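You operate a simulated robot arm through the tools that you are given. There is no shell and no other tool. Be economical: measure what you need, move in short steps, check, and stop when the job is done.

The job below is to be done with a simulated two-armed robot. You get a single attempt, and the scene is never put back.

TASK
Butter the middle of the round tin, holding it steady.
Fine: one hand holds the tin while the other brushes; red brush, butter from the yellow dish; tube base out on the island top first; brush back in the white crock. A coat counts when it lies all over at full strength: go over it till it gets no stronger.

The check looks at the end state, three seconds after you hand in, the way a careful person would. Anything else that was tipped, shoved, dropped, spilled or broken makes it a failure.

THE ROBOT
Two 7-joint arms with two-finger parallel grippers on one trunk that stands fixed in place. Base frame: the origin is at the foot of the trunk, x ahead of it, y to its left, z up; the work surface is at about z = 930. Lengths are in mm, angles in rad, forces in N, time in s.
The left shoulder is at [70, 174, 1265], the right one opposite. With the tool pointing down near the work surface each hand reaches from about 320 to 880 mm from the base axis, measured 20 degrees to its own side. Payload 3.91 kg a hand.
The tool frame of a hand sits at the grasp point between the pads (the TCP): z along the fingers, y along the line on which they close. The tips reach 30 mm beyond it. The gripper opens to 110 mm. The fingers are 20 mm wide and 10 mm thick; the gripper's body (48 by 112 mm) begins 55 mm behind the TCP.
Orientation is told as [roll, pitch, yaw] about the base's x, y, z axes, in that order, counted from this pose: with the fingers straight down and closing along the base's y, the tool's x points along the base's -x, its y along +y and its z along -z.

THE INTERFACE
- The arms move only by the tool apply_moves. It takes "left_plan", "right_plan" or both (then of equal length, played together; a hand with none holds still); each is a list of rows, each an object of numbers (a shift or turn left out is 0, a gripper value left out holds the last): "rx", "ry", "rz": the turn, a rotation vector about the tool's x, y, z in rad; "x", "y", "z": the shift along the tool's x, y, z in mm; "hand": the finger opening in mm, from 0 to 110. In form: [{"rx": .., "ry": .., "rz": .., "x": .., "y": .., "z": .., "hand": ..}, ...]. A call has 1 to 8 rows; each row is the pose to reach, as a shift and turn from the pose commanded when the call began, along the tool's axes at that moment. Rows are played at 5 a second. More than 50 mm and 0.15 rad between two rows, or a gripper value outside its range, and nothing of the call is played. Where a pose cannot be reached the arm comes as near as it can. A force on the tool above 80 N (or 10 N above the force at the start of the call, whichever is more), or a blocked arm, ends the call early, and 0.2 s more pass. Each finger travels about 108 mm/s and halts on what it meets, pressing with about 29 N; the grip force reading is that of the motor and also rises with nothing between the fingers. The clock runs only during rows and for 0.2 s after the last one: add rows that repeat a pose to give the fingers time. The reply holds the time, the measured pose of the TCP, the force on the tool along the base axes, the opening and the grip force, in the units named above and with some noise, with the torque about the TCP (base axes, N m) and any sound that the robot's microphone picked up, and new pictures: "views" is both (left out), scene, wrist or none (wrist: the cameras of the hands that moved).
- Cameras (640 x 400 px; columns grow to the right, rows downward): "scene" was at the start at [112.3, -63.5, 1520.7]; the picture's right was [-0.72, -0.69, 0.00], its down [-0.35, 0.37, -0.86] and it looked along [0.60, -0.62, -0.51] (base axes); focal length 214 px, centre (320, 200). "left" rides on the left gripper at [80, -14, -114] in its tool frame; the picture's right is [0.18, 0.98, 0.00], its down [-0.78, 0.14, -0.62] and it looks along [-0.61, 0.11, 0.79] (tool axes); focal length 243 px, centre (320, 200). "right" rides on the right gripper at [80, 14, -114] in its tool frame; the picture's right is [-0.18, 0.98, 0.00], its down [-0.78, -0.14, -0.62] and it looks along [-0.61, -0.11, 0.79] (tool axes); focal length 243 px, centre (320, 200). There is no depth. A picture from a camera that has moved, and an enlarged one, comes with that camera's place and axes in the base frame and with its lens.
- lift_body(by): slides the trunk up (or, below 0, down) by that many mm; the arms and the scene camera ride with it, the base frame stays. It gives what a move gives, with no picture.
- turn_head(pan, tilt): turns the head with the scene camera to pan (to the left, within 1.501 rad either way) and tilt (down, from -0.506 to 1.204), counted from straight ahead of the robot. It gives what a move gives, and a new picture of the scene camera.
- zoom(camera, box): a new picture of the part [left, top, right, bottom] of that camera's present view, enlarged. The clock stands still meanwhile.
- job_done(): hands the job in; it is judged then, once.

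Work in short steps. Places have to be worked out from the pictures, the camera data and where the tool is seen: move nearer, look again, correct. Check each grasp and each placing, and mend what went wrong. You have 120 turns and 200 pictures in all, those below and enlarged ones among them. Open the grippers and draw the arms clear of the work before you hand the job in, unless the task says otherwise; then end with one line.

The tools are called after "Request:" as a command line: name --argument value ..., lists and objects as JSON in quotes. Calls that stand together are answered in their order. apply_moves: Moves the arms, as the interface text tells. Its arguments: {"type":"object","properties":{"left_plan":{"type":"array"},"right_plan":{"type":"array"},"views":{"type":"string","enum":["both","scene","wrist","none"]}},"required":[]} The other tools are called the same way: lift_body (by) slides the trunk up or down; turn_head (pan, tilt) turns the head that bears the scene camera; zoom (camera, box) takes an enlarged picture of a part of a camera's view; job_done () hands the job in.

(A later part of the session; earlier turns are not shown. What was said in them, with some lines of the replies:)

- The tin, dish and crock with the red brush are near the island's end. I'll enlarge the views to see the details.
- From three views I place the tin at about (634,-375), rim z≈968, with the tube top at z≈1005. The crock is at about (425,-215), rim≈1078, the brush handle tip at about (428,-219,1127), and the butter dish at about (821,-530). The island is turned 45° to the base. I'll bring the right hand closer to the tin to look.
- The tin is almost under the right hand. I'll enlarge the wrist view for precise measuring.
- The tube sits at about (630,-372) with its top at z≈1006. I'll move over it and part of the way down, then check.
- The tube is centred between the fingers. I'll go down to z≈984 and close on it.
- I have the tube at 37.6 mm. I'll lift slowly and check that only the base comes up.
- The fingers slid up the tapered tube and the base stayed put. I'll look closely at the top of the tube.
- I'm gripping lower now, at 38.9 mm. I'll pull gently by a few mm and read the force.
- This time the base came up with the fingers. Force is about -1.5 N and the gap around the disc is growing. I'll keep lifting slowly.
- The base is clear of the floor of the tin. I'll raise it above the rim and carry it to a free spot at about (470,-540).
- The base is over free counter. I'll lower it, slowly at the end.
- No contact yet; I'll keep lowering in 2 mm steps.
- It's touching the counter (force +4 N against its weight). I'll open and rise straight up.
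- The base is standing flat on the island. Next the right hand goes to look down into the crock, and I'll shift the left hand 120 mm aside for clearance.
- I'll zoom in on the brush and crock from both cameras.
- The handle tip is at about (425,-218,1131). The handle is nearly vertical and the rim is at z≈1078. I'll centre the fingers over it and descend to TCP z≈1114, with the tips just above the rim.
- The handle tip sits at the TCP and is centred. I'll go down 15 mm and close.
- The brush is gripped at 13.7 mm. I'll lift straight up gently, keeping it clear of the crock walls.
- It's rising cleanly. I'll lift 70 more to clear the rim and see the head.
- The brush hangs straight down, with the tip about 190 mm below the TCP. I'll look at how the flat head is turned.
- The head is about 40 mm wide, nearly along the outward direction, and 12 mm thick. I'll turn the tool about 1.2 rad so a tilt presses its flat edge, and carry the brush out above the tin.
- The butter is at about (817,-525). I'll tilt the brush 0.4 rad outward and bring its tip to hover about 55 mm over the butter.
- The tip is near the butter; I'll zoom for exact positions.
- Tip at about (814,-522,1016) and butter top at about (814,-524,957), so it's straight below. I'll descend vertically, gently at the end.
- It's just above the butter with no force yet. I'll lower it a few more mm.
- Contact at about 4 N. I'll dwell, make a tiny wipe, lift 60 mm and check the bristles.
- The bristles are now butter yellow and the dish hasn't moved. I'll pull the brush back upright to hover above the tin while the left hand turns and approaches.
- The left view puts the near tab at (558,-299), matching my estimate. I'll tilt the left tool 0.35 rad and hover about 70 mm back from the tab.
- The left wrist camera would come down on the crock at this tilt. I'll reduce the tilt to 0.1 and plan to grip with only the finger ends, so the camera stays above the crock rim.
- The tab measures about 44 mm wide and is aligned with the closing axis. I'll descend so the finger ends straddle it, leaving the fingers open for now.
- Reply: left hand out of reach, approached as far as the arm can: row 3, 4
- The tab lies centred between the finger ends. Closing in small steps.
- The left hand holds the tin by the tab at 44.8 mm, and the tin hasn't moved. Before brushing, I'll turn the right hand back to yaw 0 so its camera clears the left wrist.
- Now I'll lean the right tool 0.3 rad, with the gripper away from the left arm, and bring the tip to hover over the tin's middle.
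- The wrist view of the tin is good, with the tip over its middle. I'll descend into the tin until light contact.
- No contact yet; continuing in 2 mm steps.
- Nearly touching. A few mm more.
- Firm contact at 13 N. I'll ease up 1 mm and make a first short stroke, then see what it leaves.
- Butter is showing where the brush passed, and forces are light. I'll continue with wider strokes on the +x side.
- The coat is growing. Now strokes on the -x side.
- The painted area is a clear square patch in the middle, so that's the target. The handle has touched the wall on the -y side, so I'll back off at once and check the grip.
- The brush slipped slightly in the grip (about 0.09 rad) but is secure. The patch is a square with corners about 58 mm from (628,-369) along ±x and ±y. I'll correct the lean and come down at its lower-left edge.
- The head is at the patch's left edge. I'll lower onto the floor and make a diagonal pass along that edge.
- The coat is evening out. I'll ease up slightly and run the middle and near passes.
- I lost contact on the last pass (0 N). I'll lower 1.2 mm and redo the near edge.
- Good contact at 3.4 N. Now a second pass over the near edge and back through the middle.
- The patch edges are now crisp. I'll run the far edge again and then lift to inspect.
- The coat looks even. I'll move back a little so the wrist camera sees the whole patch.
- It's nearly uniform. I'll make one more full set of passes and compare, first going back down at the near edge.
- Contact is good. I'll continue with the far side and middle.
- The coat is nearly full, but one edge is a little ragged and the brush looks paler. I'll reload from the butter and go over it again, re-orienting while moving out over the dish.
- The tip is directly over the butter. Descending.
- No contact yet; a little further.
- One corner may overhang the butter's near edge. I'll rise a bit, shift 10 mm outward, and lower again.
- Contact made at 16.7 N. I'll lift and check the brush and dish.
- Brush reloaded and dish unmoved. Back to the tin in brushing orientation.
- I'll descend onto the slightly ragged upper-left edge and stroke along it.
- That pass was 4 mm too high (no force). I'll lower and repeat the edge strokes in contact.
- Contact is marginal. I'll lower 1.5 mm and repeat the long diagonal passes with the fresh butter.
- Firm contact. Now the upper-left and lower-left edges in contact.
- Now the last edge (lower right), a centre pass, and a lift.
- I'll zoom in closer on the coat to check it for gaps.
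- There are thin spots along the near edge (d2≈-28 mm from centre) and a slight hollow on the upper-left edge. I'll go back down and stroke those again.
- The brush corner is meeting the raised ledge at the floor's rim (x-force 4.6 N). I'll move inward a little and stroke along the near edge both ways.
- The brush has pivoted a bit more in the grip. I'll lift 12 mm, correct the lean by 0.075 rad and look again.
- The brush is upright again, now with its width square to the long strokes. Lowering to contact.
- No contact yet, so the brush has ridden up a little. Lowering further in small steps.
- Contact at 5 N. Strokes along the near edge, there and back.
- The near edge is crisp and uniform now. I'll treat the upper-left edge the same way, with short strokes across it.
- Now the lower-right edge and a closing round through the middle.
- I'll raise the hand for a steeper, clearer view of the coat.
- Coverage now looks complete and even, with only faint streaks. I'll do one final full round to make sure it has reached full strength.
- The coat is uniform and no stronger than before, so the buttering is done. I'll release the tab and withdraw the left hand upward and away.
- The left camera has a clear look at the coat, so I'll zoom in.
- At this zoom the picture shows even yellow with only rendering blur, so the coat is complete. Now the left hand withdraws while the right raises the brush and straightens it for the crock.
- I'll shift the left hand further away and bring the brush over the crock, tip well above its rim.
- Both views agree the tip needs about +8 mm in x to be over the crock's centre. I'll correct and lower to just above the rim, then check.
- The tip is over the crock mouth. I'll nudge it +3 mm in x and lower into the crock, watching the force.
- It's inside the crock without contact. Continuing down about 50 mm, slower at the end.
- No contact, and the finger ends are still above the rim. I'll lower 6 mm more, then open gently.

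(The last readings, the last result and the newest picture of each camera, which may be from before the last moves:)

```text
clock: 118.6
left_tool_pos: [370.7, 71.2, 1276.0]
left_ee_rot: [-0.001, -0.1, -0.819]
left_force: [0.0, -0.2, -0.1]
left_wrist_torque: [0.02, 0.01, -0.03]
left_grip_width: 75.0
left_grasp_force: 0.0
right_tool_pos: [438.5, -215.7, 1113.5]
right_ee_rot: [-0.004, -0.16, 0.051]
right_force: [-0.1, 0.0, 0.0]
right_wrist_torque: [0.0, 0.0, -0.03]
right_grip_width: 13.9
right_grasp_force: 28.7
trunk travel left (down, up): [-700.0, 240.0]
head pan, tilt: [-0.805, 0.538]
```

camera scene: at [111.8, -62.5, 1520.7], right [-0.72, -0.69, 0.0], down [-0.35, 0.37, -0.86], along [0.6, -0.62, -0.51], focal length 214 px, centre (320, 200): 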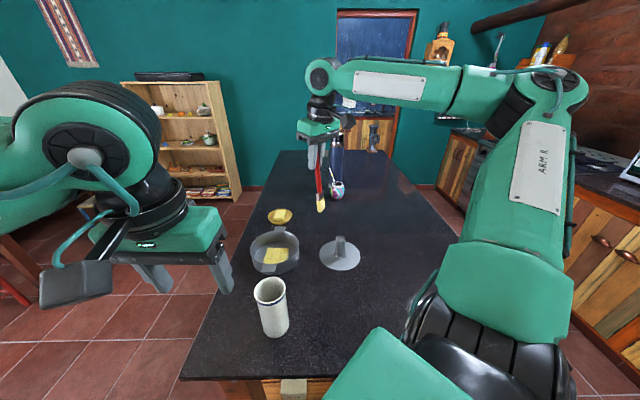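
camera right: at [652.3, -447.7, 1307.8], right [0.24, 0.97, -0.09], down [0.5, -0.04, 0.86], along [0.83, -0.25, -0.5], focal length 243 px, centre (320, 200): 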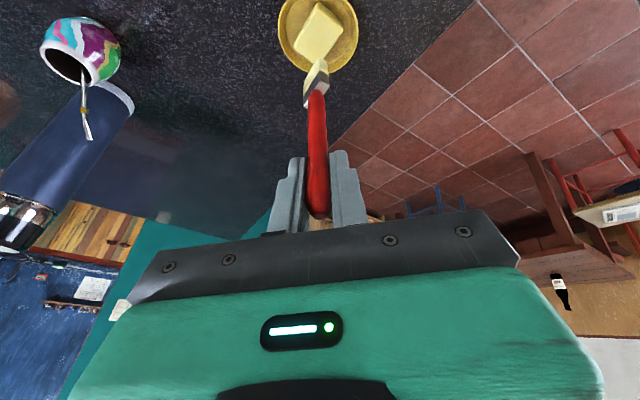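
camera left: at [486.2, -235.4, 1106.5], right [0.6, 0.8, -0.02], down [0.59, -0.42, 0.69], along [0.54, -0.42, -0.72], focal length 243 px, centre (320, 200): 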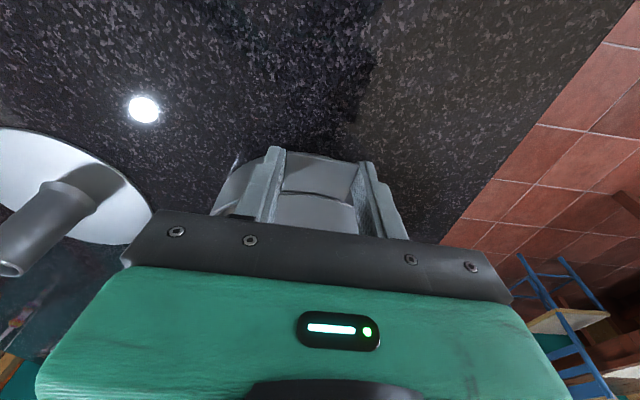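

Request:
apply_moves --right_plan '[{"hand": 16}, {"hand": 20}, {"hand": 26}, {"hand": 40}, {"hand": 50}, {"hand": 50}]' --views "none"

Request:
zoom --camera "right" --box '[230, 20, 410, 220]'

Request:
zoom --camera "scene" --box '[225, 240, 315, 345]'

```text
clock: 120.0
left_tool_pos: [369.6, 70.4, 1275.4]
left_ee_rot: [0.001, -0.099, -0.82]
left_force: [0.6, 0.1, -0.4]
left_wrist_torque: [-0.02, 0.02, -0.03]
left_grip_width: 75.0
left_grasp_force: 0.1
right_tool_pos: [437.5, -215.2, 1115.3]
right_ee_rot: [-0.002, -0.16, 0.051]
right_force: [0.1, -0.2, 0.2]
right_wrist_torque: [0.02, 0.02, 0.0]
right_grip_width: 50.3
right_grasp_force: 0.1
trunk travel left (down, up): [-700.0, 240.0]
head pan, tilt: [-0.805, 0.538]
```

```text
2.00 times, centred on (320, 120) of right
camera zoom: at [340.6, -206.0, 1212.0], right [0.13, 0.99, 0.02], down [0.67, -0.1, 0.73], along [0.73, -0.08, -0.68], focal length 485 px, centre (320, 360)
```

zoom: 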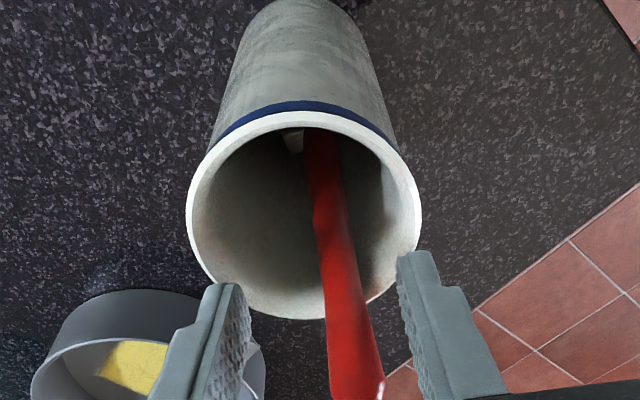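

```text
3.81 times, centred on (270, 292) of scene
camera zoom: at [112.4, -63.4, 1520.7], right [-0.72, -0.69, 0.0], down [-0.35, 0.37, -0.86], along [0.6, -0.62, -0.51], focal length 817 px, centre (510, -152)
```

zoom: 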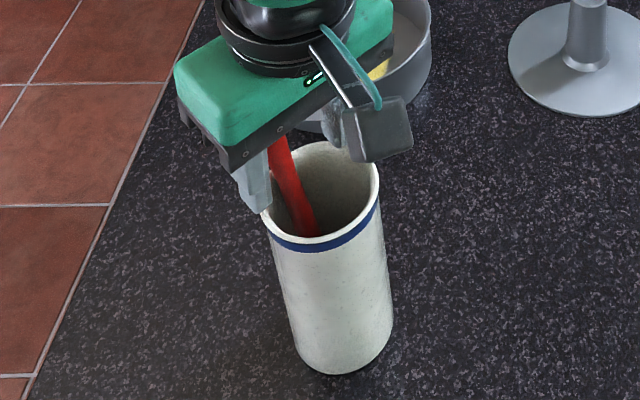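

The brush stands in the crock, leaning on its rim. I'll open wider and rise straight up.

Request:
apply_moves --right_plan '[{"hand": 70}, {"hand": 80}, {"x": -3.2, "z": -19.7, "hand": 80}, {"x": -8, "z": -49.4}, {"x": -14.4, "z": -88.8}, {"x": -20.8, "z": -128}, {"x": -27, "z": -168}, {"x": -30, "z": -200}]' --views "scene"

```text
clock: 121.8
left_tool_pos: [368.8, 70.6, 1276.6]
left_ee_rot: [0.001, -0.101, -0.821]
left_force: [-0.2, 0.5, -0.1]
left_wrist_torque: [-0.01, 0.0, -0.03]
left_grip_width: 75.0
left_grasp_force: 0.1
right_tool_pos: [434.6, -215.7, 1315.8]
right_ee_rot: [-0.003, -0.161, 0.051]
right_force: [0.7, 0.9, 0.1]
right_wrist_torque: [0.03, 0.04, 0.01]
right_grip_width: 80.0
right_grasp_force: 0.0
trunk travel left (down, up): [-700.0, 240.0]
head pan, tilt: [-0.805, 0.538]
camera scene: at [111.5, -63.0, 1520.7], right [-0.72, -0.69, 0.0], down [-0.35, 0.37, -0.86], along [0.6, -0.62, -0.51], focal length 214 px, centre (320, 200)
```

scene: 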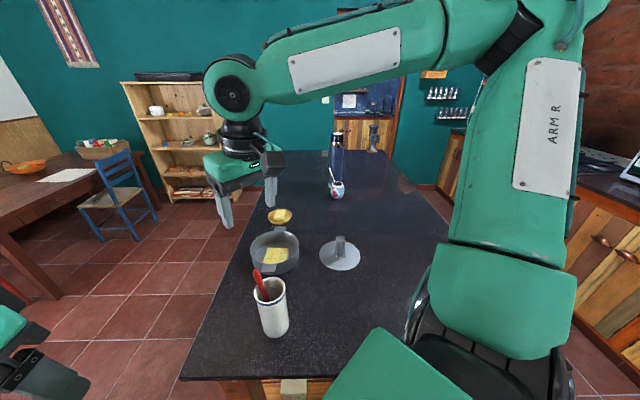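

Everything's in place. I'll draw the right arm back and take a final look at the scene.

Request:
apply_moves --right_plan '[{"x": 10, "y": -15, "z": -40}, {"x": 35, "y": -52, "z": -50}, {"x": 60, "y": -90, "z": -60}, {"x": 87, "y": -127, "z": -68}, {"x": 114, "y": -163, "z": -74}, {"x": 114, "y": -163, "z": -74}]' --views "none"

Request:
zoom --camera "scene" --box '[215, 195, 375, 345]'

Request:
zoom --camera "scene" --box '[245, 200, 305, 280]'

```text
clock: 123.2
left_tool_pos: [371.9, 72.8, 1275.8]
left_ee_rot: [-0.001, -0.101, -0.82]
left_force: [0.6, -0.6, -0.4]
left_wrist_torque: [-0.04, -0.01, 0.03]
left_grip_width: 74.9
left_grasp_force: 0.1
right_tool_pos: [320.5, -381.0, 1370.1]
right_ee_rot: [-0.005, -0.16, 0.051]
right_force: [0.4, -0.1, -0.1]
right_wrist_torque: [-0.05, 0.01, -0.04]
right_grip_width: 79.9
right_grasp_force: 0.0
trunk travel left (down, up): [-700.0, 240.0]
head pan, tilt: [-0.805, 0.538]
```

```text
2.67 times, centred on (295, 270) of scene
camera zoom: at [113.4, -61.8, 1520.6], right [-0.72, -0.69, 0.0], down [-0.36, 0.37, -0.86], along [0.6, -0.62, -0.51], focal length 572 px, centre (387, 13)
```

zoom: 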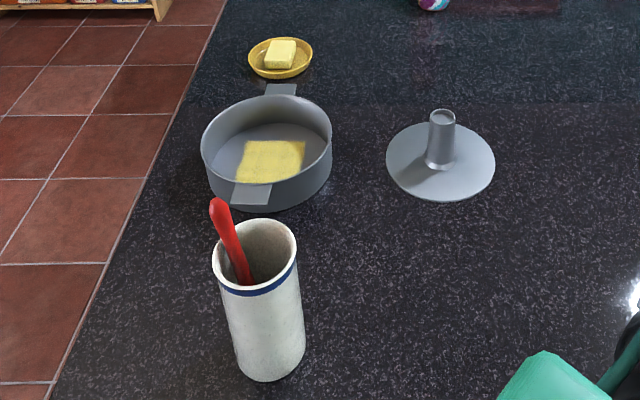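

```text
5.00 times, centred on (275, 240) of scene
camera zoom: at [113.4, -61.8, 1520.6], right [-0.72, -0.69, 0.0], down [-0.36, 0.37, -0.86], along [0.6, -0.62, -0.51], focal length 1072 px, centre (545, 0)
```

zoom: 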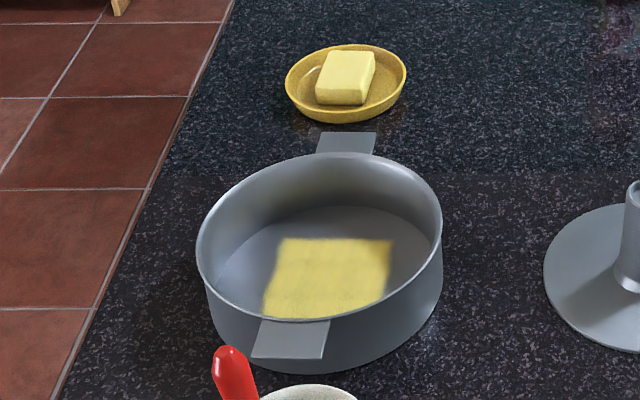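

The coat covers the whole patch, the base stands on the island, the brush is in the crock, and the dish and tin are where they were. Both grippers are open and clear, so I'm handing in.

Request:
job_done

```text
The job is handed in.
```

I've handed the job in: the square in the middle of the tin is buttered all over, and the last full round of brushing made it no stronger. The left hand held the tin by its tab throughout; the tube base is out on the island top and the red brush is back in the white crock.
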